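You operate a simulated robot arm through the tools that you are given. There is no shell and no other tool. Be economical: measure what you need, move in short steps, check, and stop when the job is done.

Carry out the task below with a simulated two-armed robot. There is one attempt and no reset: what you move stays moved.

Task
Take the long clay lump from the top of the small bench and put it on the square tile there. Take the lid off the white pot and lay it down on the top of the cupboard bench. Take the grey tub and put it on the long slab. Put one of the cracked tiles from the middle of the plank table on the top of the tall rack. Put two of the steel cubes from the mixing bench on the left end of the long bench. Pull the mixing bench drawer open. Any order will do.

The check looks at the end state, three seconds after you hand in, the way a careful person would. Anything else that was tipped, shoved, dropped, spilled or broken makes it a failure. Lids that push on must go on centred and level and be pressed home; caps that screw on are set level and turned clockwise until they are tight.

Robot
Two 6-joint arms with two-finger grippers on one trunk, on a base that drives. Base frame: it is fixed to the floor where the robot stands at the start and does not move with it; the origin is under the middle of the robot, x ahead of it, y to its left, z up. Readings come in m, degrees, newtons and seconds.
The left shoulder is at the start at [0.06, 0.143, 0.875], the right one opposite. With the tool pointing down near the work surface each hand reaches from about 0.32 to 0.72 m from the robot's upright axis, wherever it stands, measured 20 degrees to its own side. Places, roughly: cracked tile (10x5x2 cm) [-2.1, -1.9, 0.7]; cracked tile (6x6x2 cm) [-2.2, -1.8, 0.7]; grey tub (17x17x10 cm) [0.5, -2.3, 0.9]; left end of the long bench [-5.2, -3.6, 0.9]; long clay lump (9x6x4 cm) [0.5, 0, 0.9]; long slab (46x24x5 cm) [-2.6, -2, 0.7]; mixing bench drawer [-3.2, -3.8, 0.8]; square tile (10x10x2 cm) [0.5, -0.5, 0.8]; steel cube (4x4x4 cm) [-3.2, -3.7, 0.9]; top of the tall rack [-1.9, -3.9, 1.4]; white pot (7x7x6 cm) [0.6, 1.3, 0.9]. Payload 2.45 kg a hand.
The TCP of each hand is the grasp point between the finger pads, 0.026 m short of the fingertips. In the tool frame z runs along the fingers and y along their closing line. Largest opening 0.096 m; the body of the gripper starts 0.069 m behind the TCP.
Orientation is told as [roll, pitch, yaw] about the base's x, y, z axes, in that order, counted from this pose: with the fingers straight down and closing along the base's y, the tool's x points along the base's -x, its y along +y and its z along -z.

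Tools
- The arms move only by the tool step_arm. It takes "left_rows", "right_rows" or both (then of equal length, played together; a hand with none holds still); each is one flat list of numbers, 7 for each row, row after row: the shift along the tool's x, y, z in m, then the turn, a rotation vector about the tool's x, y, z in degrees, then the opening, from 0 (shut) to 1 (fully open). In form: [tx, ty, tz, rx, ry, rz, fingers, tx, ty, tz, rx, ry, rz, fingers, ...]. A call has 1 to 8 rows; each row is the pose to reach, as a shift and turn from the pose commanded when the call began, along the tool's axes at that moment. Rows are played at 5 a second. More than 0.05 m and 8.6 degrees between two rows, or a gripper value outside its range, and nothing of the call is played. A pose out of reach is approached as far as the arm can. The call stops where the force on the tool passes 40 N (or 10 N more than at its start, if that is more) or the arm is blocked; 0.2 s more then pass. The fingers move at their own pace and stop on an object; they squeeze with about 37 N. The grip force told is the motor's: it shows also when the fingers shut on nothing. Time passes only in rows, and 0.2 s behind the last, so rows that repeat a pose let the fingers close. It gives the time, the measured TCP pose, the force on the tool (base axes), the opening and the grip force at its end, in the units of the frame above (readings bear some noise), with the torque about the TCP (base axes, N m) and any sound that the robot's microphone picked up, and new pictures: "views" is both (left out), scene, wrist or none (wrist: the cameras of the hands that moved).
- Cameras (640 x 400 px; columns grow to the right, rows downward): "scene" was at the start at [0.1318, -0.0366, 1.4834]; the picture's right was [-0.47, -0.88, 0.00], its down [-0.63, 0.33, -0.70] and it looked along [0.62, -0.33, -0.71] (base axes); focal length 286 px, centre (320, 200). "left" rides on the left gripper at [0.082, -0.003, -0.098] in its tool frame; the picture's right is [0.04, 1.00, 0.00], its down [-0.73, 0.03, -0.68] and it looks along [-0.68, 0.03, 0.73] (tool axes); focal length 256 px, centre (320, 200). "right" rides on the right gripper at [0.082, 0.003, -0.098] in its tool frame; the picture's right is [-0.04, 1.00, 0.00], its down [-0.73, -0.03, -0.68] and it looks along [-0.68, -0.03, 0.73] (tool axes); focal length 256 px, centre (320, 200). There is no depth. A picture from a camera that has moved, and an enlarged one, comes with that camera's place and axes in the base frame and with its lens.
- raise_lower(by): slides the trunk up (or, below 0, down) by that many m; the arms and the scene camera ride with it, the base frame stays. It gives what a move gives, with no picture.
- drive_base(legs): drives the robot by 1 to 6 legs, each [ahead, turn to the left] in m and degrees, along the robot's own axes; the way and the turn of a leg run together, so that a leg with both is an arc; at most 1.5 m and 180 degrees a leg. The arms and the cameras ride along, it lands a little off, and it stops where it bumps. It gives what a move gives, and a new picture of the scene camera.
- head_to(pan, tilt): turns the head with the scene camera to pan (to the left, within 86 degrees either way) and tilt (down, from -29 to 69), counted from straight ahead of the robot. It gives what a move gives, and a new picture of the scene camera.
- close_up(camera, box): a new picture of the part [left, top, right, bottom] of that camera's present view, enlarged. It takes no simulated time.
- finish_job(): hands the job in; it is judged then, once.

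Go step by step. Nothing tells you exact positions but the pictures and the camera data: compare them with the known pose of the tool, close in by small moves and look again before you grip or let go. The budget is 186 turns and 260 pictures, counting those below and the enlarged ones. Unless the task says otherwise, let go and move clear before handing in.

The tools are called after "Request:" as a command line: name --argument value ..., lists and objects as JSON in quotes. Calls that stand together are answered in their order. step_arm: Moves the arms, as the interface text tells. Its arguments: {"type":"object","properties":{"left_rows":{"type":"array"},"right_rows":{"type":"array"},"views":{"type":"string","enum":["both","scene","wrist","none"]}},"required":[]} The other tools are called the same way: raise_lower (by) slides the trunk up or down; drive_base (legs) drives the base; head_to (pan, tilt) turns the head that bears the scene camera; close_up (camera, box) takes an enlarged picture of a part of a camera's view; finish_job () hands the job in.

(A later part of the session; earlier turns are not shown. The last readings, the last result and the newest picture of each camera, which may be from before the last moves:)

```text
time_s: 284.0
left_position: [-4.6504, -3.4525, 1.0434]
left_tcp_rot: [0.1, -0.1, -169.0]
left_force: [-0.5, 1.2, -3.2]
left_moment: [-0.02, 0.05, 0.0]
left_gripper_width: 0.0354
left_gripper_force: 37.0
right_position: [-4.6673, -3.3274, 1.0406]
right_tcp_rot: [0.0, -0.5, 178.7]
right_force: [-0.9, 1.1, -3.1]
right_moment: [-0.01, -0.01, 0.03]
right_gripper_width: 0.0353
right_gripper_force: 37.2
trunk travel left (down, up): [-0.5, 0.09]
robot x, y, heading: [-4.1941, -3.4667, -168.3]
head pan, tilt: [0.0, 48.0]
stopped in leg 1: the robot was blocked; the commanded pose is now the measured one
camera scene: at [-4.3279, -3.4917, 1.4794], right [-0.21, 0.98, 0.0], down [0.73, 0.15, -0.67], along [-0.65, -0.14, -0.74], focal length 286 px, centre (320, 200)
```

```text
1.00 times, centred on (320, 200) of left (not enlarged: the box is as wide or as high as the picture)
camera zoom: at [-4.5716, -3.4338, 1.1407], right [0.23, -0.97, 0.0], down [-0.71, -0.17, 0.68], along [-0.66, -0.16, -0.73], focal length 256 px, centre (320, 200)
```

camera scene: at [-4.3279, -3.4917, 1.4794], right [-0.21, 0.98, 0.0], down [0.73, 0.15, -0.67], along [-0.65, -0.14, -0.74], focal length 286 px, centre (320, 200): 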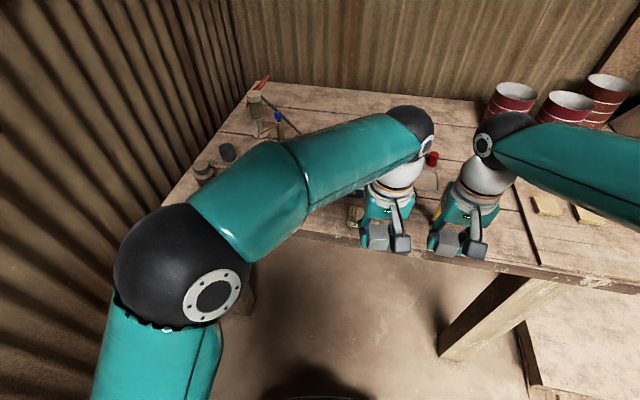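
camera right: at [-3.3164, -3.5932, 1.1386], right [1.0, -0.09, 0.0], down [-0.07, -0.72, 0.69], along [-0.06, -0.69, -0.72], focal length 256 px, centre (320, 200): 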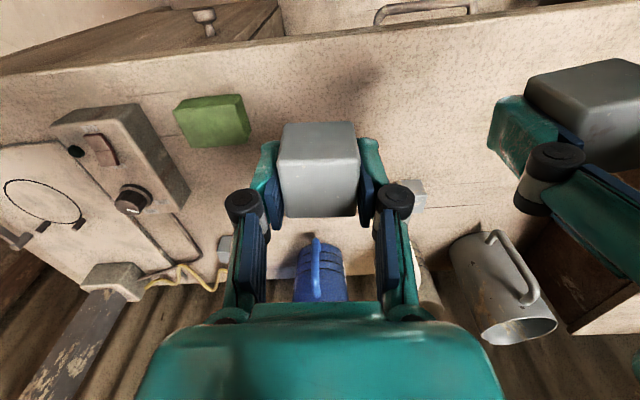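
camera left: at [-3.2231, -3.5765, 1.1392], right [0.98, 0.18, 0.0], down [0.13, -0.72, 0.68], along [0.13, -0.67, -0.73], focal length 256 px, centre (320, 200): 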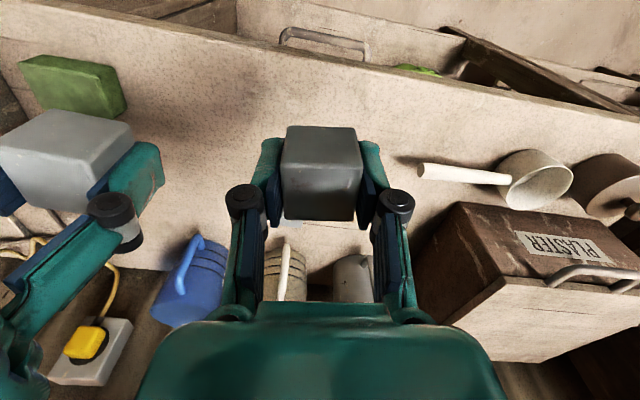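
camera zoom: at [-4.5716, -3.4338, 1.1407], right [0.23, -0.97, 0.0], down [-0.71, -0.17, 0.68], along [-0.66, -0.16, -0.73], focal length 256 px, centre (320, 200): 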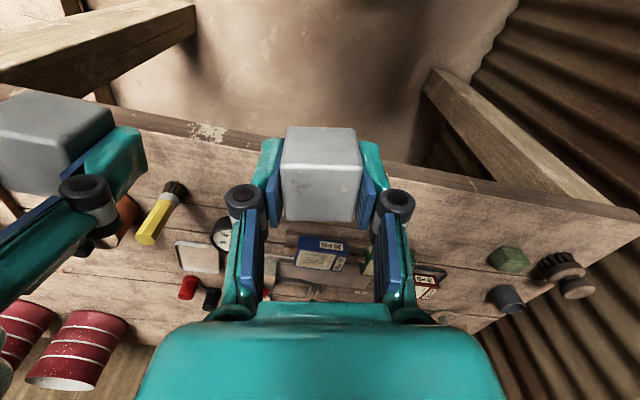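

There is a free strip near the front, around (-4.83, -3.70). Move 10 cm closer, then swing the left hand over it for a better look.

Request:
drive_base --legs '[[0.11, 0]]'

Request:
step_arm --left_rows '[0, 0.045, 0, 0, 0, 0, 0, 0, 0.09, 0, 0, 0, 0, 0, 0, 0.135, 0, 0, 0, 0, 0, 0, 0.18, 0, 0, 0, 0, 0, 0, 0.22, 0, 0, 0, 0, 0]' --views "both"

```text
time_s: 285.2
left_position: [-4.7637, -3.479, 1.0426]
left_tcp_rot: [0.1, 0.2, -169.0]
left_force: [-1.1, 0.7, -3.2]
left_moment: [-0.01, -0.06, 0.01]
left_gripper_width: 0.0354
left_gripper_force: 36.9
right_position: [-4.7803, -3.354, 1.0407]
right_tcp_rot: [-0.1, -0.5, 178.7]
right_force: [-0.5, -0.3, -3.6]
right_moment: [0.03, -0.03, -0.03]
right_gripper_width: 0.0353
right_gripper_force: 37.3
trunk travel left (down, up): [-0.5, 0.09]
robot x, y, heading: [-4.3024, -3.492, -167.6]
head pan, tilt: [0.0, 48.0]
camera scene: at [-4.4423, -3.5186, 1.4793], right [-0.21, 0.98, 0.0], down [0.73, 0.16, -0.67], along [-0.65, -0.14, -0.75], focal length 286 px, centre (320, 200)
```

scene: 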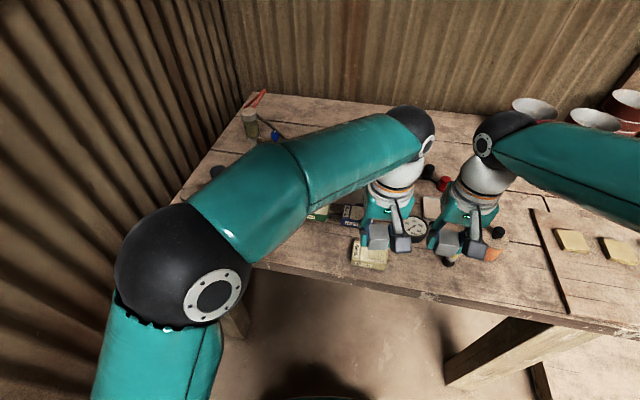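

```text
time_s: 286.4
left_position: [-4.7195, -3.6951, 1.042]
left_tcp_rot: [0.1, 0.1, -169.0]
left_force: [-0.3, -0.2, -4.0]
left_moment: [-0.01, 0.02, 0.03]
left_gripper_width: 0.0355
left_gripper_force: 37.2
right_position: [-4.7788, -3.3541, 1.042]
right_tcp_rot: [-0.2, -0.6, 178.6]
right_force: [0.2, 0.6, -4.0]
right_moment: [0.01, -0.05, 0.03]
right_gripper_width: 0.0356
right_gripper_force: 37.5
trunk travel left (down, up): [-0.5, 0.09]
robot x, y, heading: [-4.2995, -3.4933, -167.8]
head pan, tilt: [0.0, 48.0]
camera scene: at [-4.4392, -3.5192, 1.4796], right [-0.21, 0.98, 0.0], down [0.73, 0.16, -0.67], along [-0.65, -0.14, -0.74], focal length 286 px, centre (320, 200)
camera left: at [-4.639, -3.6769, 1.1399], right [0.23, -0.97, 0.0], down [-0.71, -0.17, 0.68], along [-0.66, -0.16, -0.73], focal length 256 px, centre (320, 200)
```

scene: 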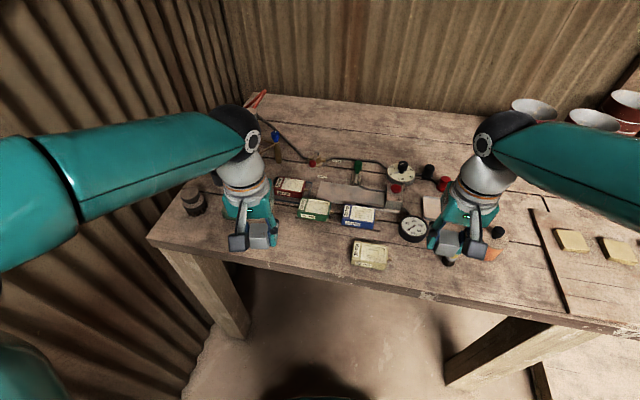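
left: 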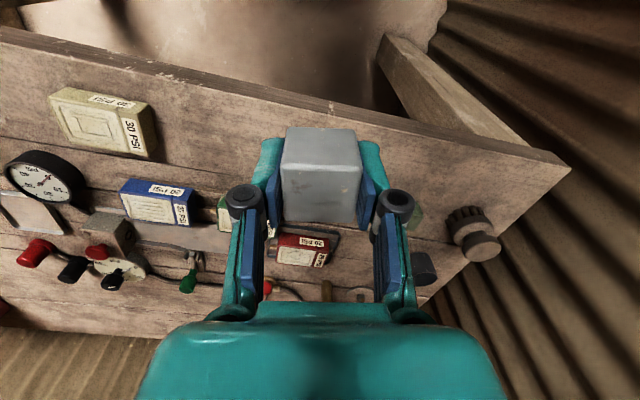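

Good view: space at (-4.825, -3.73) and (-4.825, -3.62), clear of the packets. Left cube goes to the first spot.

Request:
step_arm --left_rows '[-0.037, 0.005, 0, 0, 0, 0, 0, -0.074, 0.01, 0, 0, 0, 0, 0, -0.11, 0.0142, 0.01, 0, 0, 0, 0, -0.11, 0.0142, 0.055, 0, 0, 0, 0, -0.11, 0.0142, 0.1, 0, 0, 0, 0]' --views "both"

Request:
close_up --camera "scene" --box '[200, 150, 400, 290]'

```text
time_s: 287.6
left_position: [-4.8273, -3.7313, 0.9417]
left_tcp_rot: [0.1, 0.0, -169.0]
left_force: [0.5, 0.1, -4.6]
left_moment: [0.01, -0.01, 0.0]
left_gripper_width: 0.0357
left_gripper_force: 37.0
right_position: [-4.7797, -3.353, 1.0405]
right_tcp_rot: [-0.1, -0.5, 178.6]
right_force: [-0.2, 0.7, -3.7]
right_moment: [0.02, -0.01, 0.02]
right_gripper_width: 0.0356
right_gripper_force: 37.0
trunk travel left (down, up): [-0.5, 0.09]
robot x, y, heading: [-4.2992, -3.4918, -168.0]
head pan, tilt: [0.0, 48.0]
camera scene: at [-4.4412, -3.5187, 1.4794], right [-0.21, 0.98, 0.0], down [0.73, 0.16, -0.67], along [-0.65, -0.14, -0.74], focal length 286 px, centre (320, 200)
camera left: at [-4.7481, -3.7121, 1.0405], right [0.23, -0.97, 0.0], down [-0.71, -0.17, 0.68], along [-0.66, -0.16, -0.73], focal length 256 px, centre (320, 200)
```

scene: 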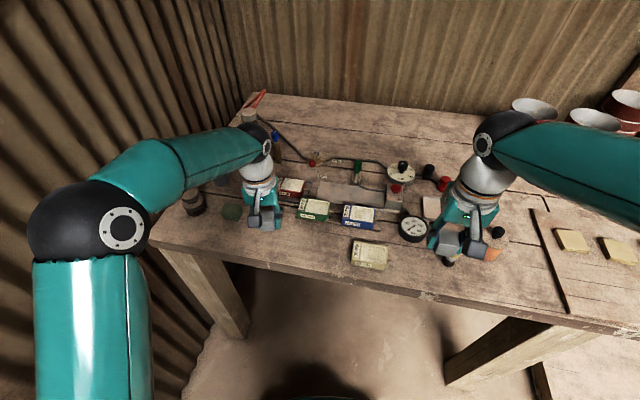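
left: 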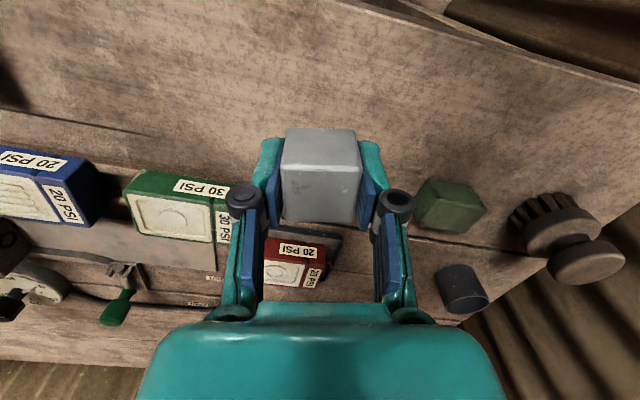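

```text
2.86 times, centred on (300, 220) of scene
camera zoom: at [-4.4412, -3.5187, 1.4794], right [-0.21, 0.98, 0.0], down [0.73, 0.16, -0.67], along [-0.65, -0.14, -0.74], focal length 816 px, centre (377, 143)
```

zoom: 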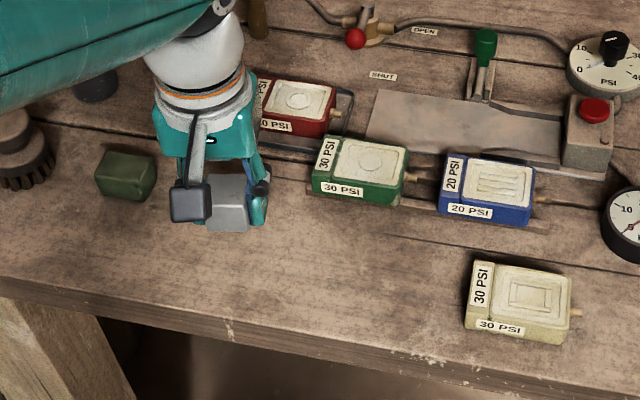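

Clear of everything. Lowering the left cube in small steps, pulled 2 cm toward me.

Request:
step_arm --left_rows '[0.02, -0.005, 0.02, 0, 0, 0, 0, 0.02, -0.005, 0.04, 0, 0, 0, 0, 0.02, -0.005, 0.048, 0, 0, 0, 0]' --views "none"

Request:
close_up --camera "scene" --box '[200, 150, 400, 290]'

```text
time_s: 288.4
left_position: [-4.8078, -3.7216, 0.8945]
left_tcp_rot: [0.1, 0.0, -169.1]
left_force: [-0.6, 0.5, -3.1]
left_moment: [-0.01, 0.02, 0.0]
left_gripper_width: 0.0355
left_gripper_force: 36.6
right_position: [-4.7784, -3.3527, 1.0419]
right_tcp_rot: [0.0, -0.6, 178.7]
right_force: [0.0, 0.0, -3.1]
right_moment: [0.02, 0.05, -0.02]
right_gripper_width: 0.0353
right_gripper_force: 36.5
trunk travel left (down, up): [-0.5, 0.09]
robot x, y, heading: [-4.2981, -3.4924, -168.1]
head pan, tilt: [0.0, 48.0]
```

```text
2.86 times, centred on (300, 220) of scene
camera zoom: at [-4.4396, -3.5181, 1.4796], right [-0.21, 0.98, 0.0], down [0.73, 0.16, -0.67], along [-0.65, -0.14, -0.74], focal length 816 px, centre (377, 143)
```

zoom: 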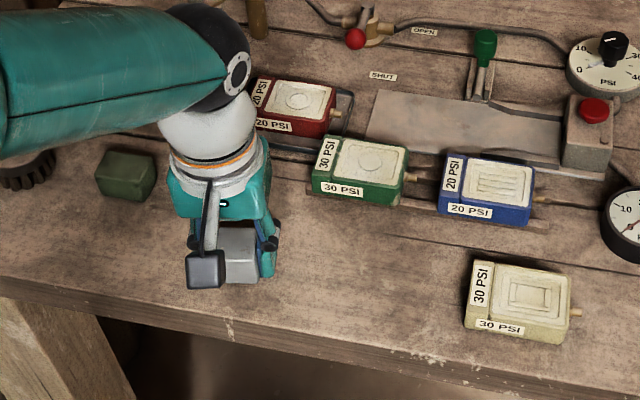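

Request:
step_arm --left_rows '[0, 0, 0.006, 0, 0, 0, 0, 0, 0, 0.012, 0, 0, 0, 0, 0, 0, 0.017, 0, 0, 0, 0]' --views "none"

Request:
close_up --camera "scene" --box '[200, 150, 400, 290]'

```text
time_s: 289.2
left_position: [-4.8073, -3.722, 0.8859]
left_tcp_rot: [0.0, -0.8, -169.1]
left_force: [2.9, -5.1, 39.9]
left_moment: [0.24, -0.61, -0.36]
left_gripper_width: 0.0357
left_gripper_force: 36.8
right_position: [-4.7758, -3.3525, 1.0437]
right_tcp_rot: [0.0, -0.9, 178.8]
right_force: [0.0, 0.6, -3.4]
right_moment: [0.01, 0.02, 0.0]
right_gripper_width: 0.0353
right_gripper_force: 36.8
trunk travel left (down, up): [-0.5, 0.09]
robot x, y, heading: [-4.3064, -3.4914, -168.1]
head pan, tilt: [0.0, 48.0]
```

```text
2.86 times, centred on (300, 220) of scene
camera zoom: at [-4.4352, -3.5171, 1.4809], right [-0.21, 0.98, 0.0], down [0.73, 0.16, -0.67], along [-0.66, -0.14, -0.74], focal length 816 px, centre (377, 143)
```

zoom: 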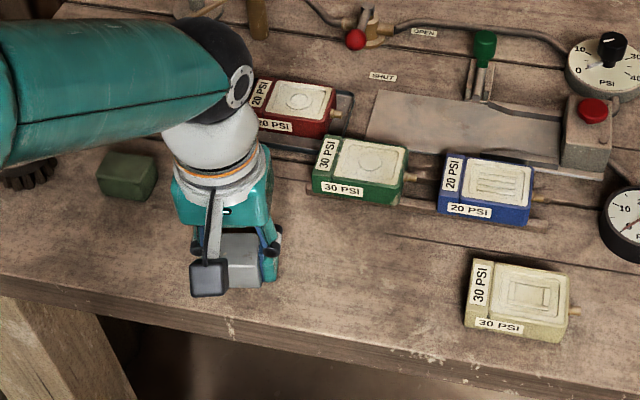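

Contact. Ease up 8 mm, open, and rise; the right hand then goes to its spot.

Request:
step_arm --left_rows '[0, 0, -0.008, 0, 0, 0, 0, 0, 0, -0.008, 0, 0, 0, 0.5, 0, 0, -0.008, 0, 0, 0, 0.7, 0, 0, -0.01, 0, 0, 0, 0.7, 0, 0, -0.05, 0, 0, 0, 0.7, 0, 0, -0.1, 0, 0, 0, 0.7, 0, 0, -0.15, 0, 0, 0, 0.7]' --views "scene"

Request:
close_up --camera "scene" --box '[200, 150, 400, 290]'

```text
time_s: 290.8
left_position: [-4.8073, -3.7212, 1.028]
left_tcp_rot: [0.1, -0.1, -168.9]
left_force: [0.3, 0.0, 0.3]
left_moment: [0.02, 0.01, 0.03]
left_gripper_width: 0.0672
left_gripper_force: 0.0
right_position: [-4.7786, -3.3536, 1.0413]
right_tcp_rot: [0.0, -0.6, 178.6]
right_force: [-1.1, 0.0, -3.3]
right_moment: [0.02, 0.02, -0.02]
right_gripper_width: 0.0354
right_gripper_force: 37.2
trunk travel left (down, up): [-0.5, 0.09]
robot x, y, heading: [-4.3033, -3.4848, -167.9]
head pan, tilt: [0.0, 48.0]
camera scene: at [-4.4388, -3.5178, 1.4797], right [-0.21, 0.98, 0.0], down [0.73, 0.16, -0.67], along [-0.65, -0.14, -0.74], focal length 286 px, centre (320, 200)
```

scene: 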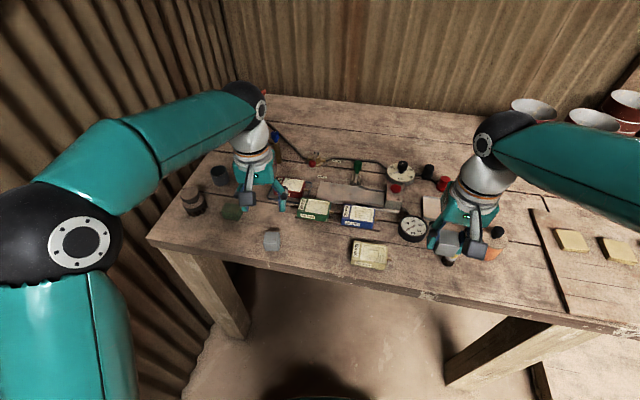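

```text
2.86 times, centred on (300, 220) of scene
camera zoom: at [-4.4388, -3.5178, 1.4797], right [-0.21, 0.98, 0.0], down [0.73, 0.16, -0.67], along [-0.65, -0.14, -0.74], focal length 816 px, centre (377, 143)
```

zoom: 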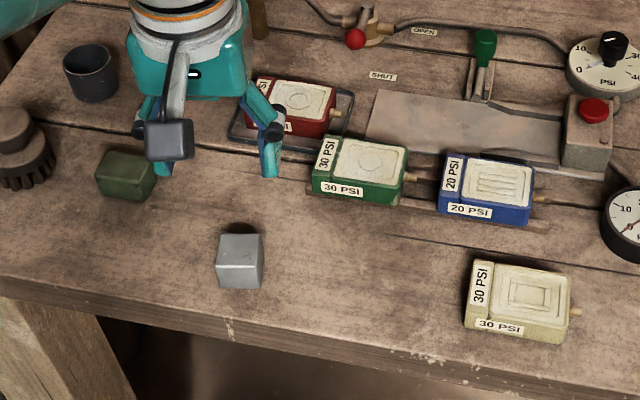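

Cube one is placed. Draw the left hand back and bring the right cube to (-4.81, -3.61).

Request:
step_arm --left_rows '[0.0, 0, -0.03, 0, 0, 0, 0.7, 0.02, 0.01, -0.06, 0, 0, 0, 0.7, 0.05, 0.02, -0.08, 0, 0, 0, 0.7, 0.08, 0.03, -0.08, 0, 0, 0, 0.7, 0.11, 0.04, -0.08, 0, 0, 0, 0.7, 0.12, 0.05, -0.08, 0, 0, 0, 0.7, 0.12, 0.05, -0.08, 0, 0, 0, 0.7, 0.12, 0.05, -0.08, 0, 0, 0, 0.7]' --right_rows '[-0.004, 0.03, 0, 0, 0, 0, 0, -0.008, 0.07, 0, 0, 0, 0, 0, -0.012, 0.115, 0, 0, 0, 0, 0, -0.016, 0.16, 0, 0, 0, 0, 0, -0.02, 0.205, 0, 0, 0, 0, 0, -0.024, 0.25, 0, 0, 0, 0, 0, -0.024, 0.2557, 0.045, 0, 0, 0, 0, -0.024, 0.2557, 0.09, 0, 0, 0, 0]' --views "scene"

Request:
close_up --camera "scene" --box '[200, 150, 400, 290]'

```text
time_s: 292.6
left_position: [-4.6796, -3.7471, 1.1086]
left_tcp_rot: [0.1, -0.1, -168.9]
left_force: [0.1, -0.5, 0.3]
left_moment: [-0.01, -0.03, 0.01]
left_gripper_width: 0.0674
left_gripper_force: 0.1
right_position: [-4.81, -3.6091, 0.9509]
right_tcp_rot: [-0.1, -0.7, 178.6]
right_force: [-0.3, -0.6, -2.9]
right_moment: [0.02, -0.01, -0.03]
right_gripper_width: 0.0358
right_gripper_force: 36.8
trunk travel left (down, up): [-0.5, 0.09]
robot x, y, heading: [-4.3038, -3.4922, -167.8]
head pan, tilt: [0.0, 48.0]
camera scene: at [-4.4402, -3.5188, 1.4796], right [-0.21, 0.98, 0.0], down [0.73, 0.16, -0.67], along [-0.65, -0.14, -0.74], focal length 286 px, centre (320, 200)
```

scene: 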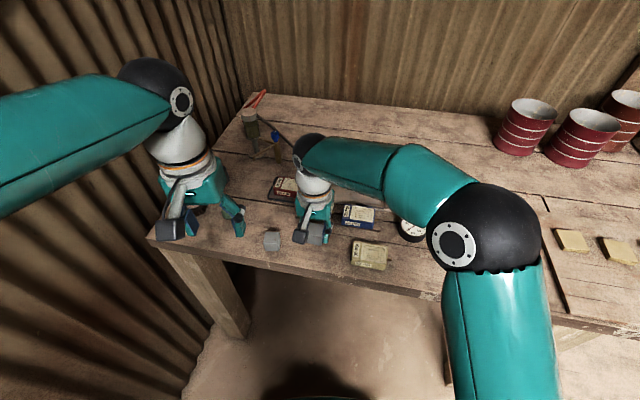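

```text
2.86 times, centred on (300, 220) of scene
camera zoom: at [-4.4402, -3.5188, 1.4796], right [-0.21, 0.98, 0.0], down [0.73, 0.16, -0.67], along [-0.65, -0.14, -0.74], focal length 816 px, centre (377, 143)
```

zoom: 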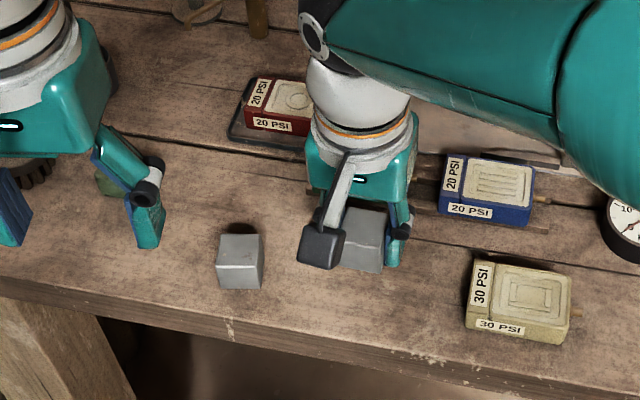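

Lowering the right cube.

Request:
step_arm --right_rows '[0.005, 0, 0.03, 0, 0, 0, 0, 0.005, 0, 0.056, 0, 0, 0, 0, 0.005, 0, 0.062, 0, 0, 0, 0, 0.005, 0, 0.066, 0, 0, 0, 0]' --views "none"

```text
time_s: 293.6
left_position: [-4.6793, -3.7466, 1.1088]
left_tcp_rot: [0.0, -0.1, -168.9]
left_force: [0.0, 0.1, -0.2]
left_moment: [-0.02, 0.0, 0.01]
left_gripper_width: 0.0671
left_gripper_force: 0.1
right_position: [-4.8035, -3.608, 0.8867]
right_tcp_rot: [0.0, -0.7, 178.6]
right_force: [0.8, -0.8, 2.0]
right_moment: [0.09, 0.1, -0.03]
right_gripper_width: 0.0355
right_gripper_force: 36.8
trunk travel left (down, up): [-0.5, 0.09]
robot x, y, heading: [-4.3023, -3.4941, -168.2]
head pan, tilt: [0.0, 48.0]
```

Light contact (force went from -3 to +2 N). A touch lower, then open and rise.

Request:
step_arm --right_rows '[0, 0, 0.002, 0, 0, 0, 0, 0, 0, 0.001, 0, 0, 0, 0.5, 0, 0, 0, 0, 0, 0, 0.7, 0, 0, -0.003, 0, 0, 0, 0.7, 0, 0, -0.04, 0, 0, 0, 0.7, 0, 0, -0.09, 0, 0, 0, 0.7, 0, 0, -0.14, 0, 0, 0, 0.7, 0, -0.045, -0.15, 0, 0, 0, 0.7]' --views "scene"

Request:
close_up --camera "scene" --box '[200, 150, 400, 290]'

```text
time_s: 295.4
left_position: [-4.6787, -3.7448, 1.1085]
left_tcp_rot: [0.2, -0.1, -169.0]
left_force: [-0.1, 1.2, 0.1]
left_moment: [-0.06, 0.01, -0.03]
left_gripper_width: 0.0673
left_gripper_force: 0.0
right_position: [-4.802, -3.5609, 1.0355]
right_tcp_rot: [0.0, -0.6, 178.7]
right_force: [0.3, 0.2, 0.0]
right_moment: [-0.02, 0.02, 0.0]
right_gripper_width: 0.0669
right_gripper_force: 0.0
trunk travel left (down, up): [-0.5, 0.09]
robot x, y, heading: [-4.2993, -3.4933, -167.9]
head pan, tilt: [0.0, 48.0]
camera scene: at [-4.4387, -3.5164, 1.4797], right [-0.21, 0.98, 0.0], down [0.73, 0.15, -0.67], along [-0.65, -0.14, -0.74], focal length 286 px, centre (320, 200)
```

scene: 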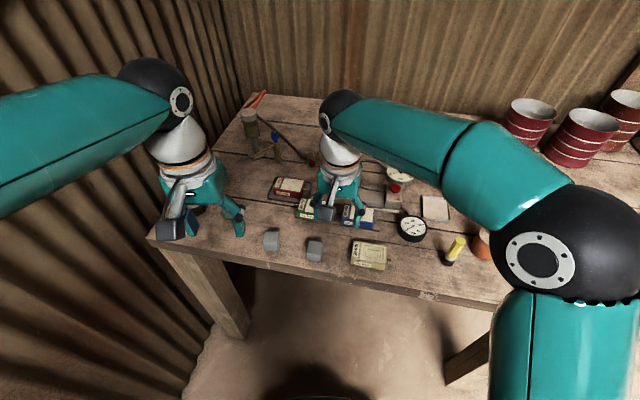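

```text
2.86 times, centred on (300, 220) of scene
camera zoom: at [-4.4387, -3.5164, 1.4797], right [-0.21, 0.98, 0.0], down [0.73, 0.15, -0.67], along [-0.65, -0.14, -0.74], focal length 816 px, centre (377, 143)
```

zoom: 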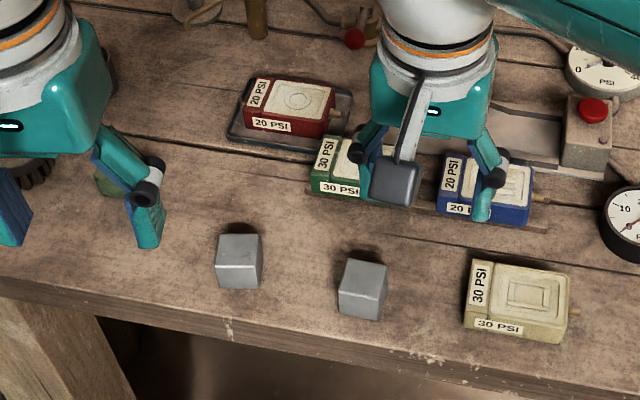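

Both cubes are on the long bench. Now the drawer: raise the right hand, back away along the same path and face the mixing bench again.

Request:
step_arm --right_rows '[0.03, -0.03, -0.03, 0, 0, 0, 0.7, 0.06, -0.06, -0.05, 0, 0, 0, 0.7, 0.09, -0.09, -0.07, 0, 0, 0, 0.7]' --views "none"

Request:
drive_base --legs '[[-0.12, 0], [0, 12], [-1.1, 0]]'

Request:
drive_base --legs '[[0, 40]]'

Request:
drive_base --legs '[[0, 26]]'

```text
refused: row 1 steps farther than a row can; nothing moved
```

```text
time_s: 302.9
left_position: [-3.4912, -3.3403, 1.1086]
left_tcp_rot: [0.1, -0.1, -155.5]
left_force: [-0.7, 0.4, -0.2]
left_moment: [0.0, 0.04, -0.01]
left_gripper_width: 0.0674
left_gripper_force: 0.1
right_position: [-3.6547, -3.1867, 1.0355]
right_tcp_rot: [0.0, -0.6, -168.0]
right_force: [-0.5, -0.6, -0.7]
right_moment: [0.03, 0.01, 0.02]
right_gripper_width: 0.0674
right_gripper_force: 0.1
trunk travel left (down, up): [-0.5, 0.09]
robot x, y, heading: [-3.1869, -2.9987, -154.5]
head pan, tilt: [0.0, 48.0]
camera scene: at [-3.3104, -3.0605, 1.4797], right [-0.43, 0.9, 0.0], down [0.67, 0.32, -0.67], along [-0.6, -0.29, -0.74], focal length 286 px, centre (320, 200)
```

scene: 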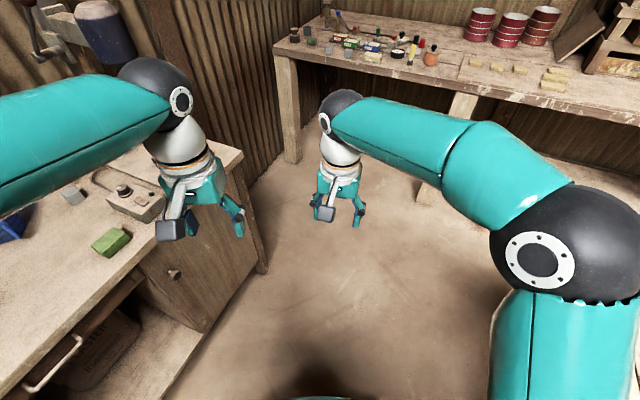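

```text
time_s: 305.3
left_position: [-3.2102, -3.4598, 1.1095]
left_tcp_rot: [0.1, 0.0, -116.3]
left_force: [0.0, -0.6, -0.3]
left_moment: [0.01, 0.0, 0.01]
left_gripper_width: 0.0672
left_gripper_force: 0.0
right_position: [-3.4318, -3.4467, 1.035]
right_tcp_rot: [-0.1, -0.7, -128.6]
right_force: [0.2, 0.2, -0.2]
right_moment: [0.0, 0.02, -0.01]
right_gripper_width: 0.067
right_gripper_force: 0.0
trunk travel left (down, up): [-0.5, 0.09]
robot x, y, heading: [-3.2097, -2.989, -115.3]
head pan, tilt: [0.0, 48.0]
camera scene: at [-3.2723, -3.1173, 1.4796], right [-0.9, 0.43, 0.0], down [0.32, 0.67, -0.67], along [-0.29, -0.6, -0.74], focal length 286 px, centre (320, 200)
```

scene: 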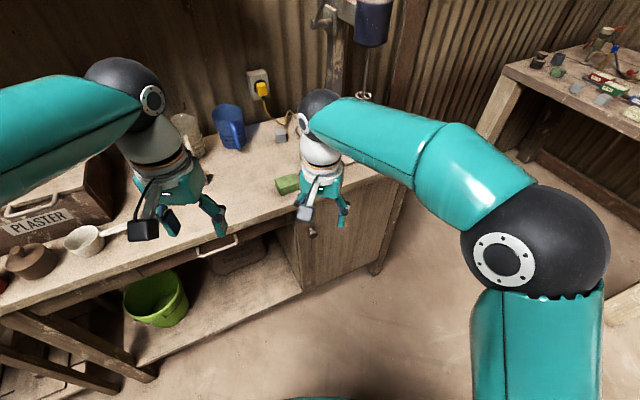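

```text
time_s: 307.2
left_position: [-3.009, -3.4144, 1.1101]
left_tcp_rot: [0.1, 0.0, -90.9]
left_force: [-0.4, -0.2, 0.2]
left_moment: [-0.03, 0.0, 0.03]
left_gripper_width: 0.0671
left_gripper_force: 0.1
right_position: [-3.2156, -3.4966, 1.0363]
right_tcp_rot: [0.0, -0.6, -103.2]
right_force: [0.5, 0.5, 0.2]
right_moment: [0.01, 0.02, -0.01]
right_gripper_width: 0.0671
right_gripper_force: 0.1
trunk travel left (down, up): [-0.5, 0.09]
robot x, y, heading: [-3.231, -2.9924, -90.1]
head pan, tilt: [0.0, 48.0]
camera scene: at [-3.2311, -3.1312, 1.4796], right [-1.0, 0.0, 0.0], down [0.0, 0.74, -0.67], along [0.0, -0.67, -0.74], focal length 286 px, centre (320, 200)
```

scene: 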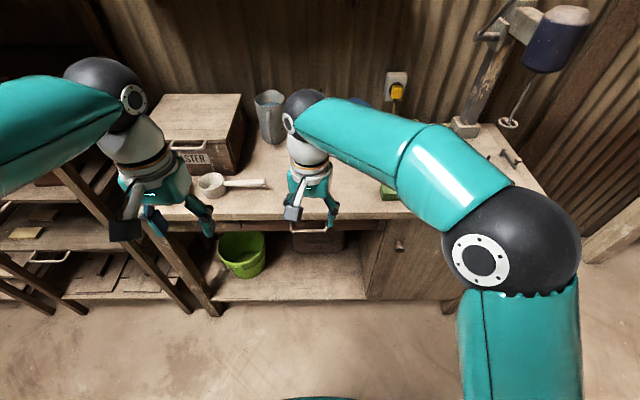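

Facing the drawer; its handle is near x≈-3.20. Check the right wrist camera's view of the handle.

Request:
close_up --camera "right" --box '[0, 0, 640, 400]'

Request:
close_up --camera "scene" --box '[240, 180, 400, 280]'

```text
1.00 times, centred on (320, 200) of right (not enlarged: the box is as wide or as high as the picture)
camera zoom: at [-3.1921, -3.4187, 1.1329], right [0.96, -0.27, 0.0], down [-0.19, -0.7, 0.69], along [-0.18, -0.66, -0.73], focal length 256 px, centre (320, 200)
```

zoom: 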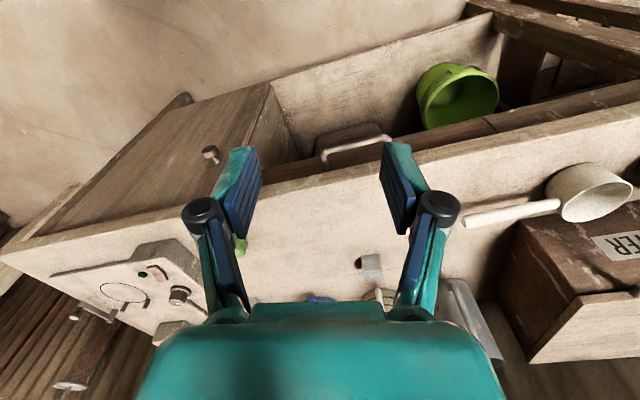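

```text
4.00 times, centred on (320, 230) of scene
camera zoom: at [-3.2311, -3.1312, 1.4796], right [-1.0, 0.0, 0.0], down [0.0, 0.74, -0.67], along [0.0, -0.67, -0.74], focal length 1142 px, centre (320, 80)
```

zoom: 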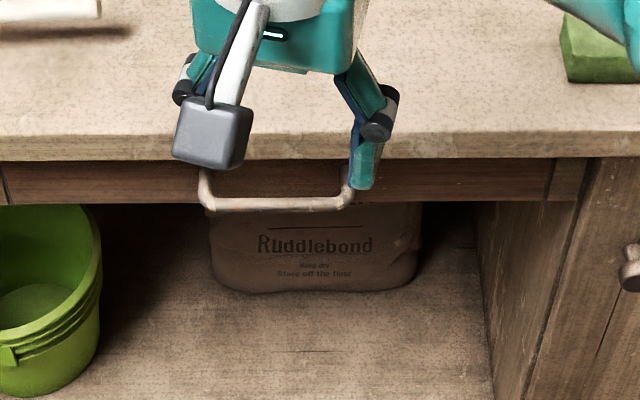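

The handle bar is at about (-3.196, -3.631, 0.791). I'll grip it with the right hand pointing forward, fingers closing vertically; first yaw the hand by +103° while drawing back slightly.

Request:
step_arm --right_rows '[0.005, 0, 0, 0, 0, -8.6, 0.7, 0.01, 0, 0, 0, 0, -17.2, 0.7, 0.015, 0, 0, 0, 0, -25.8, 0.7, 0.02, 0, 0, 0, 0, -34.4, 0.7, 0.025, 0, 0, 0, 0, -43, 0.7, 0.03, 0, 0, 0, 0, -51.6, 0.6, 0.035, 0, 0, 0, 0, -60.2, 0.5, 0.04, 0, 0, 0, 0, -68.8, 0.45]' --views "none"

Request:
step_arm --right_rows '[0, 0, 0, 0, 0, -8.6, 0.45, 0, 0, 0, 0, 0, -17.2, 0.45, 0, 0, 0, 0, 0, -25.8, 0.45, 0, 0, 0, 0, 0, -34.2, 0.45]' --views "none"

Request:
raise_lower --by -0.35

```text
time_s: 309.0
left_position: [-3.0076, -3.415, 1.1102]
left_tcp_rot: [0.1, -0.1, -90.9]
left_force: [-0.1, 0.5, -0.3]
left_moment: [0.03, -0.03, 0.02]
left_gripper_width: 0.0674
left_gripper_force: 0.0
right_position: [-3.2061, -3.4587, 1.0363]
right_tcp_rot: [-0.6, -0.2, -34.2]
right_force: [-0.6, 0.3, 0.4]
right_moment: [-0.04, 0.0, -0.01]
right_gripper_width: 0.0433
right_gripper_force: 0.0
trunk travel left (down, up): [-0.5, 0.09]
robot x, y, heading: [-3.2295, -2.9949, -90.2]
head pan, tilt: [0.0, 48.0]
```

```text
time_s: 310.0
left_position: [-3.0098, -3.4138, 1.1097]
left_tcp_rot: [0.1, -0.1, -90.9]
left_force: [0.4, 0.1, -0.7]
left_moment: [-0.02, 0.01, 0.04]
left_gripper_width: 0.0673
left_gripper_force: 0.1
right_position: [-3.2058, -3.4579, 1.0362]
right_tcp_rot: [-0.6, 0.2, -0.1]
right_force: [0.2, -0.4, 0.0]
right_moment: [0.0, -0.02, -0.03]
right_gripper_width: 0.043
right_gripper_force: 0.0
trunk travel left (down, up): [-0.5, 0.09]
robot x, y, heading: [-3.2314, -2.9914, -90.1]
head pan, tilt: [0.0, 48.0]
```

```text
time_s: 313.4
left_position: [-3.0093, -3.4142, 0.7599]
left_tcp_rot: [0.1, -0.1, -90.9]
left_force: [-0.2, 0.5, 0.3]
left_moment: [0.01, -0.01, 0.02]
left_gripper_width: 0.0673
left_gripper_force: 0.1
right_position: [-3.2067, -3.4575, 0.6865]
right_tcp_rot: [-0.6, 0.2, -0.2]
right_force: [0.1, 0.4, 0.0]
right_moment: [-0.01, 0.03, -0.02]
right_gripper_width: 0.0432
right_gripper_force: 0.1
trunk travel left (down, up): [-0.15, 0.44]
robot x, y, heading: [-3.2295, -2.9932, -90.1]
head pan, tilt: [0.0, 48.0]
```

Now tilt the hand forward (about its x axis) while rising to the handle's height.

Request:
step_arm --right_rows '[0, 0, -0.013, 8.4, 0, 0, 0.45, 0, 0, -0.026, 16.8, 0, 0, 0.45, 0, 0, -0.039, 25.2, 0, 0, 0.45, 0, 0, -0.052, 33.6, 0, 0, 0.45, 0, 0, -0.065, 42, 0, 0, 0.45, 0, 0, -0.078, 50.4, 0, 0, 0.45, 0, 0, -0.091, 58.8, 0, 0, 0.45, 0, 0, -0.104, 67.2, 0, 0, 0.45]' --views "both"

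```text
time_s: 315.2
left_position: [-3.0089, -3.4143, 0.7605]
left_tcp_rot: [0.1, -0.1, -90.9]
left_force: [0.3, -0.6, 0.4]
left_moment: [0.0, 0.03, 0.06]
left_gripper_width: 0.0671
left_gripper_force: 0.1
right_position: [-3.2049, -3.4557, 0.7898]
right_tcp_rot: [-68.0, 0.3, -0.2]
right_force: [-0.4, -0.1, -0.1]
right_moment: [0.01, 0.01, 0.0]
right_gripper_width: 0.0429
right_gripper_force: 0.0
trunk travel left (down, up): [-0.15, 0.44]
robot x, y, heading: [-3.2278, -2.9887, -90.4]
head pan, tilt: [0.0, 48.0]
camera scene: at [-3.2312, -3.1304, 1.1297], right [-1.0, 0.0, 0.0], down [0.0, 0.74, -0.67], along [0.0, -0.67, -0.74], focal length 286 px, centre (320, 200)
camera right: at [-3.2859, -3.3651, 0.823], right [0.04, 0.38, -0.93], down [0.74, 0.62, 0.28], along [0.68, -0.69, -0.25], focal length 256 px, centre (320, 200)
```

scene: 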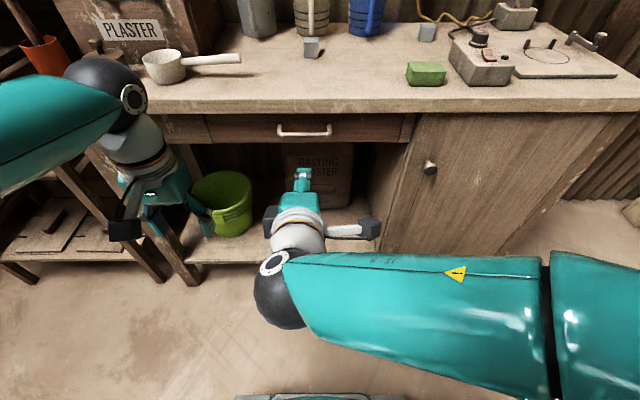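
right: 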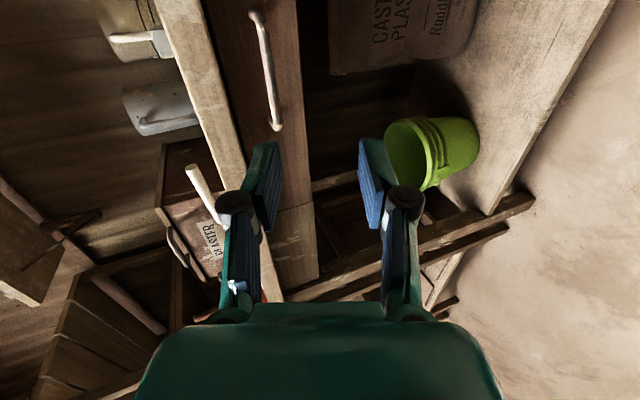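

The hand points at the drawer at handle height. Move forward 11 cm and check alignment with the bar.

Request:
step_arm --right_rows '[0, -0.014, 0.034, 0, 0, 0, 0.4, 0, -0.0275, 0.068, 0, 0, 0, 0.38, 0, -0.041, 0.102, 0, 0, 0, 0.36]' --views "both"

Request:
close_up --camera "scene" --box '[240, 90, 380, 190]'

```text
time_s: 316.0
left_position: [-3.0076, -3.4139, 0.7597]
left_tcp_rot: [0.2, -0.1, -90.9]
left_force: [0.5, -1.2, -0.2]
left_moment: [-0.03, 0.03, -0.01]
left_gripper_width: 0.0672
left_gripper_force: 0.0
right_position: [-3.2066, -3.5666, 0.7886]
right_tcp_rot: [-67.8, 0.1, -0.2]
right_force: [0.1, 0.3, 0.7]
right_moment: [-0.02, -0.02, 0.01]
right_gripper_width: 0.0346
right_gripper_force: 0.0
trunk travel left (down, up): [-0.15, 0.44]
robot x, y, heading: [-3.2297, -2.9936, -90.4]
head pan, tilt: [0.0, 48.0]
camera scene: at [-3.2312, -3.1304, 1.1297], right [-1.0, 0.0, 0.0], down [0.0, 0.74, -0.67], along [0.0, -0.67, -0.74], focal length 286 px, centre (320, 200)
camera right: at [-3.2872, -3.4759, 0.8233], right [0.04, 0.38, -0.93], down [0.74, 0.62, 0.28], along [0.68, -0.69, -0.26], focal length 256 px, centre (320, 200)
```

scene: 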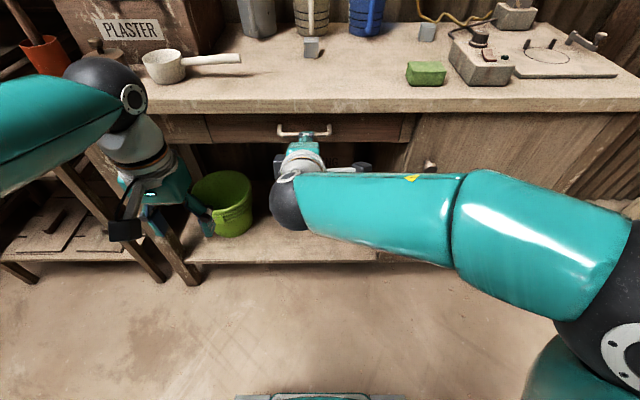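
right: 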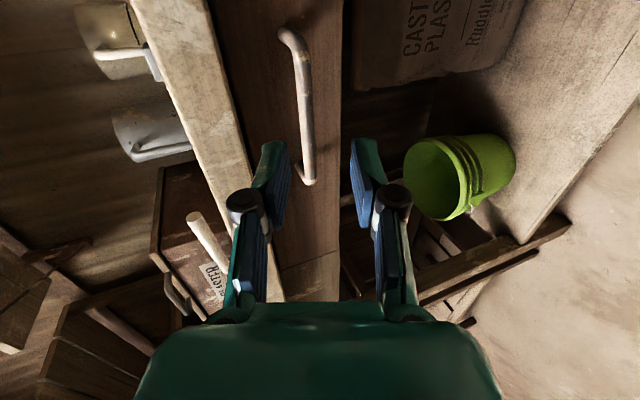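

```text
4.00 times, centred on (310, 140) of scene
camera zoom: at [-3.2312, -3.1304, 1.1297], right [-1.0, 0.0, 0.0], down [0.0, 0.74, -0.67], along [0.0, -0.67, -0.74], focal length 1142 px, centre (360, 440)
```

zoom: 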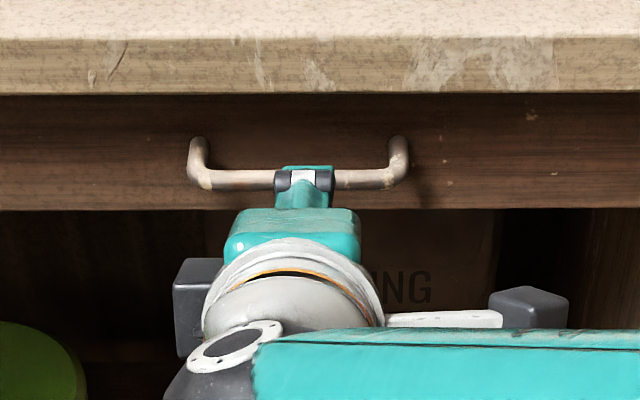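

The bar is at about (-3.205, -3.636, 0.778), between the finger planes. Advance so the fingers straddle it, then look.

Request:
step_arm --right_rows '[0, -0.0054, 0.02, 0, 0, 0, 0.36, 0, -0.0109, 0.0402, 0, 0, 0, 0.36, 0, -0.0163, 0.0603, 0, 0, 0, 0.36]' --views "wrist"

Request:
close_up --camera "scene" --box '[240, 90, 380, 190]'

```text
time_s: 316.8
left_position: [-3.01, -3.4147, 0.7598]
left_tcp_rot: [0.1, -0.1, -90.8]
left_force: [0.7, 0.2, 0.5]
left_moment: [0.01, 0.02, -0.01]
left_gripper_width: 0.0673
left_gripper_force: 0.0
right_position: [-3.2052, -3.6285, 0.7824]
right_tcp_rot: [-67.8, 0.2, -0.1]
right_force: [-0.3, 0.0, 0.5]
right_moment: [0.0, 0.0, 0.02]
right_gripper_width: 0.0344
right_gripper_force: 0.1
trunk travel left (down, up): [-0.15, 0.44]
robot x, y, heading: [-3.2313, -2.9937, -90.2]
head pan, tilt: [0.0, 48.0]
camera right: at [-3.2856, -3.5375, 0.8157], right [0.04, 0.38, -0.93], down [0.74, 0.61, 0.28], along [0.68, -0.69, -0.26], focal length 256 px, centre (320, 200)
```

right: 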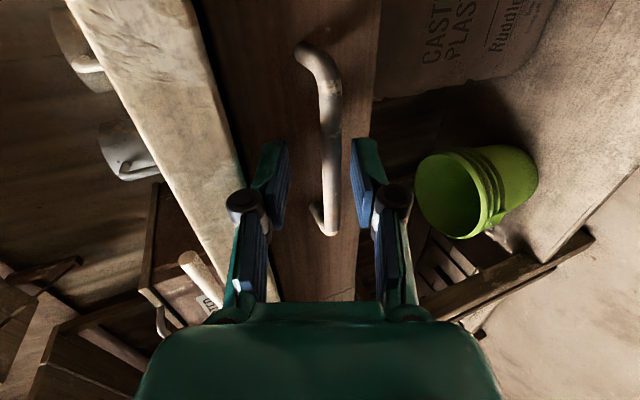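

```text
4.00 times, centred on (310, 140) of scene
camera zoom: at [-3.2312, -3.1306, 1.1297], right [-1.0, 0.0, 0.0], down [0.0, 0.74, -0.67], along [0.0, -0.67, -0.74], focal length 1142 px, centre (360, 440)
```

zoom: 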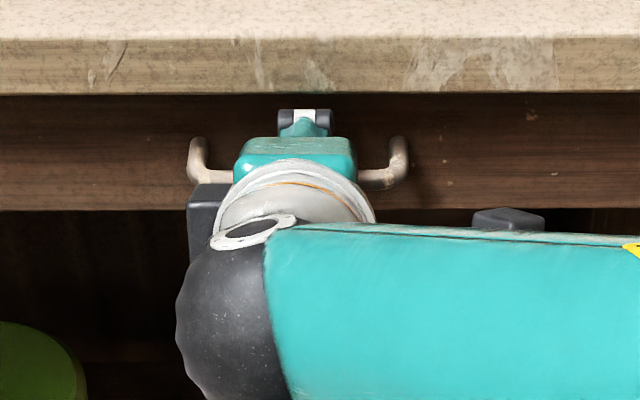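

The bar lies between the fingers. Close on it.

Request:
step_arm --right_rows '[0, 0, 0, 0, 0, 0, 0.2, 0, 0, 0, 0, 0, 0, 0, 0, 0, 0, 0, 0, 0, 0, 0, 0, 0, 0, 0, 0, 0]' --views "wrist"

```text
time_s: 317.8
left_position: [-3.0076, -3.4142, 0.759]
left_tcp_rot: [0.1, 0.0, -90.9]
left_force: [0.2, 0.7, 0.0]
left_moment: [0.0, 0.0, -0.02]
left_gripper_width: 0.0671
left_gripper_force: 0.0
right_position: [-3.2051, -3.627, 0.7756]
right_tcp_rot: [-67.1, 0.4, -0.2]
right_force: [-3.1, 21.3, -25.9]
right_moment: [0.59, 0.32, -0.35]
right_gripper_width: 0.0107
right_gripper_force: 38.1
trunk travel left (down, up): [-0.15, 0.44]
robot x, y, heading: [-3.2343, -2.9907, -90.1]
head pan, tilt: [0.0, 48.0]
camera right: at [-3.2855, -3.5364, 0.8114], right [0.04, 0.39, -0.92], down [0.74, 0.61, 0.29], along [0.67, -0.69, -0.26], focal length 256 px, centre (320, 200)
```

right: 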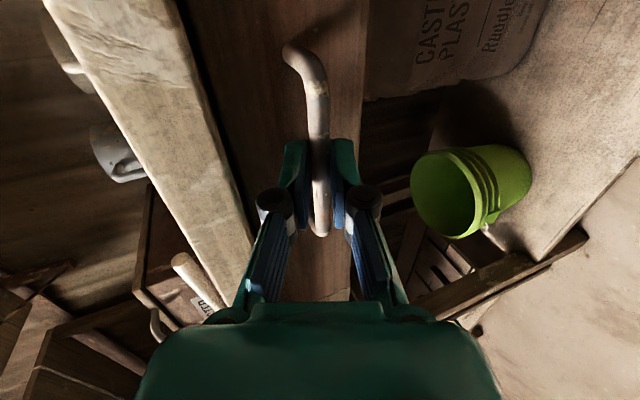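

Gripped on the bar. Relax the side load, then pull straight back.

Request:
step_arm --right_rows '[0, 0.0055, 0.001, 0, 0, 0, 0, 0, 0.0093, -0.009, 0, 0, 0, 0, 0, 0.0168, -0.0275, 0, 0, 0, 0, 0, 0.0243, -0.046, 0, 0, 0, 0, 0, 0.0318, -0.0645, 0, 0, 0, 0]' --views "scene"

```text
time_s: 319.0
left_position: [-3.0085, -3.4153, 0.759]
left_tcp_rot: [0.2, 0.0, -90.9]
left_force: [-0.4, -0.7, 0.1]
left_moment: [-0.04, 0.02, 0.03]
left_gripper_width: 0.0674
left_gripper_force: 0.1
right_position: [-3.2067, -3.5563, 0.7759]
right_tcp_rot: [-67.7, 0.2, -0.3]
right_force: [-1.4, 0.4, -14.6]
right_moment: [0.31, 0.15, 0.33]
right_gripper_width: 0.0106
right_gripper_force: 37.6
trunk travel left (down, up): [-0.15, 0.44]
robot x, y, heading: [-3.2314, -2.9903, -90.0]
head pan, tilt: [0.0, 48.0]
camera scene: at [-3.2312, -3.1318, 1.1295], right [-1.0, 0.0, 0.0], down [0.0, 0.74, -0.67], along [0.0, -0.67, -0.74], focal length 286 px, centre (320, 200)
```

scene: 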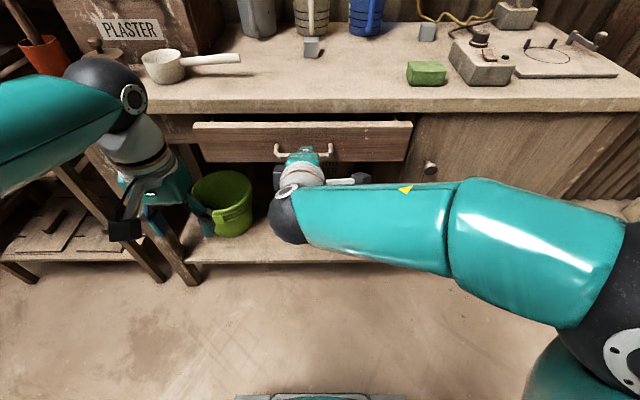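

The drawer is sliding open. Move the left hand out of its way while pulling further.

Request:
step_arm --left_rows '[0.03, 0.03, 0, 0, 0, 0, 0.7, 0.06, 0.06, 0, 0, 0, 0, 0.7, 0.09, 0.09, 0, 0, 0, 0, 0.7, 0.12, 0.11, 0, 0, 0, 0, 0.7, 0.12, 0.12, 0, 0, 0, 0, 0.7, 0.12, 0.12, 0, 0, 0, 0, 0.7]' --right_rows '[0, 0.0079, -0.0165, 0, 0, 0, 0, 0, 0.0154, -0.035, 0, 0, 0, 0, 0, 0.0229, -0.0535, 0, 0, 0, 0, 0, 0.0304, -0.072, 0, 0, 0, 0, 0, 0.0379, -0.0905, 0, 0, 0, 0, 0, 0.0454, -0.109, 0, 0, 0, 0]' --views "scene"

```text
time_s: 320.4
left_position: [-2.8838, -3.2947, 0.7602]
left_tcp_rot: [0.0, -0.1, -90.9]
left_force: [-0.8, -0.4, 0.0]
left_moment: [0.01, 0.01, 0.02]
left_gripper_width: 0.0672
left_gripper_force: 0.1
right_position: [-3.2094, -3.4486, 0.7752]
right_tcp_rot: [-67.6, 0.5, -1.2]
right_force: [36.1, -0.4, 19.9]
right_moment: [-0.42, 0.46, 0.98]
right_gripper_width: 0.0107
right_gripper_force: 37.8
trunk travel left (down, up): [-0.15, 0.44]
robot x, y, heading: [-3.2279, -2.9941, -90.5]
head pan, tilt: [0.0, 48.0]
camera scene: at [-3.2283, -3.129, 1.1309], right [-1.0, 0.0, 0.0], down [0.0, 0.74, -0.67], along [0.0, -0.67, -0.74], focal length 286 px, centre (320, 200)
```

scene: 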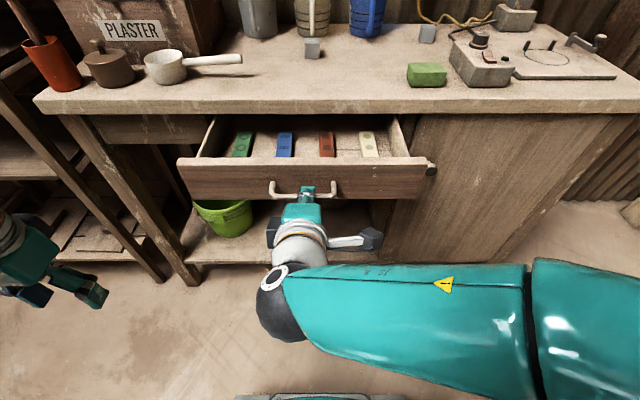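

Open about 18 cm. Relieve the sideways load and pull a bit further to be sure.

Request:
step_arm --right_rows '[-0.003, 0, 0, 0, 0, 0, 0, -0.005, 0.0075, -0.0185, 0, 0, 0, 0, -0.005, 0.015, -0.037, 0, 0, 0, 0, -0.005, 0.0206, -0.051, 0, 0, 0, 0]' --views "scene"

```text
time_s: 320.9
left_position: [-2.886, -3.2965, 0.7588]
left_tcp_rot: [0.1, 0.0, -91.0]
left_force: [-0.3, -0.2, 0.4]
left_moment: [0.0, 0.01, 0.0]
left_gripper_width: 0.0673
left_gripper_force: 0.0
right_position: [-3.2136, -3.4515, 0.7758]
right_tcp_rot: [-67.6, -0.1, -2.5]
right_force: [16.3, -2.5, 3.6]
right_moment: [-0.02, 0.35, 1.64]
right_gripper_width: 0.011
right_gripper_force: 38.2
trunk travel left (down, up): [-0.15, 0.44]
robot x, y, heading: [-3.2281, -2.992, -90.1]
head pan, tilt: [0.0, 48.0]
stopped in row 2 (right hand): the force on the tool passed its limit at 58 N (the readings are from after the stop); the commanded pose is now the measured one
camera scene: at [-3.2297, -3.1307, 1.1294], right [-1.0, 0.0, 0.0], down [0.0, 0.74, -0.67], along [0.0, -0.67, -0.74], focal length 286 px, centre (320, 200)
```

scene: 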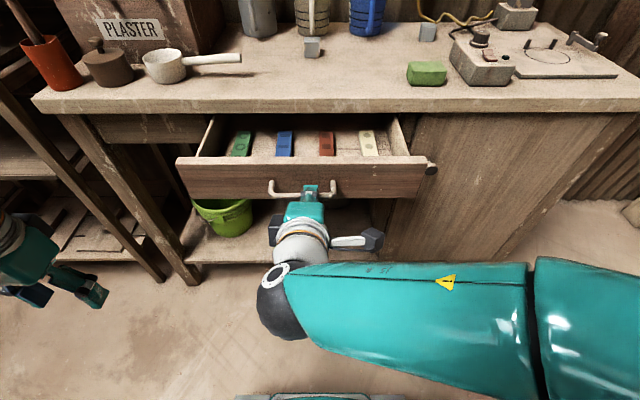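

The drawer is at its stop. Release the handle and withdraw straight back.

Request:
step_arm --right_rows '[0, 0, 0, 0, 0, 0, 0.3, 0, 0, 0, 0, 0, 0, 0.45, 0, 0, 0, 0, 0, 0, 0.45, 0, 0, -0.03, 0, 0, 0, 0.45, 0, 0, -0.07, 0, 0, 0, 0.45, 0, 0.02, -0.11, 0, 0, 0, 0.45]' --views "scene"

```text
time_s: 322.2
left_position: [-2.8872, -3.2953, 0.7607]
left_tcp_rot: [0.1, 0.0, -90.9]
left_force: [-0.3, -0.5, 0.8]
left_moment: [0.03, -0.01, 0.03]
left_gripper_width: 0.067
left_gripper_force: 0.1
right_position: [-3.2758, -3.4215, 0.7655]
right_tcp_rot: [-62.7, 1.9, -13.9]
right_force: [-0.3, 0.4, -0.7]
right_moment: [-0.01, -0.01, 0.03]
right_gripper_width: 0.0432
right_gripper_force: 0.1
trunk travel left (down, up): [-0.15, 0.44]
robot x, y, heading: [-3.2319, -2.9884, -90.3]
head pan, tilt: [0.0, 48.0]
stopped in row 6 (right hand): the arm was blocked; the commanded pose is now the measured one
camera scene: at [-3.2312, -3.1303, 1.1298], right [-1.0, 0.0, 0.0], down [0.0, 0.74, -0.67], along [0.0, -0.67, -0.74], focal length 286 px, centre (320, 200)
```

scene: 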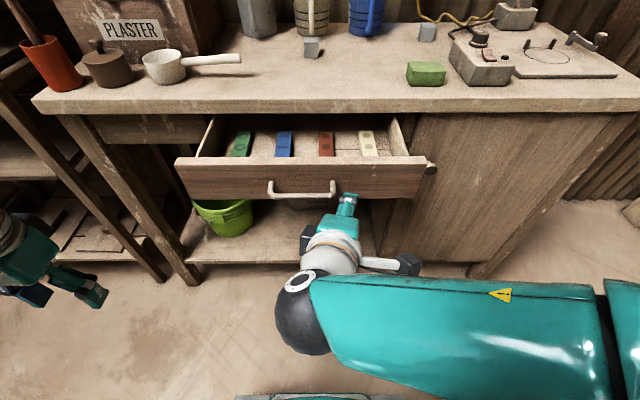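

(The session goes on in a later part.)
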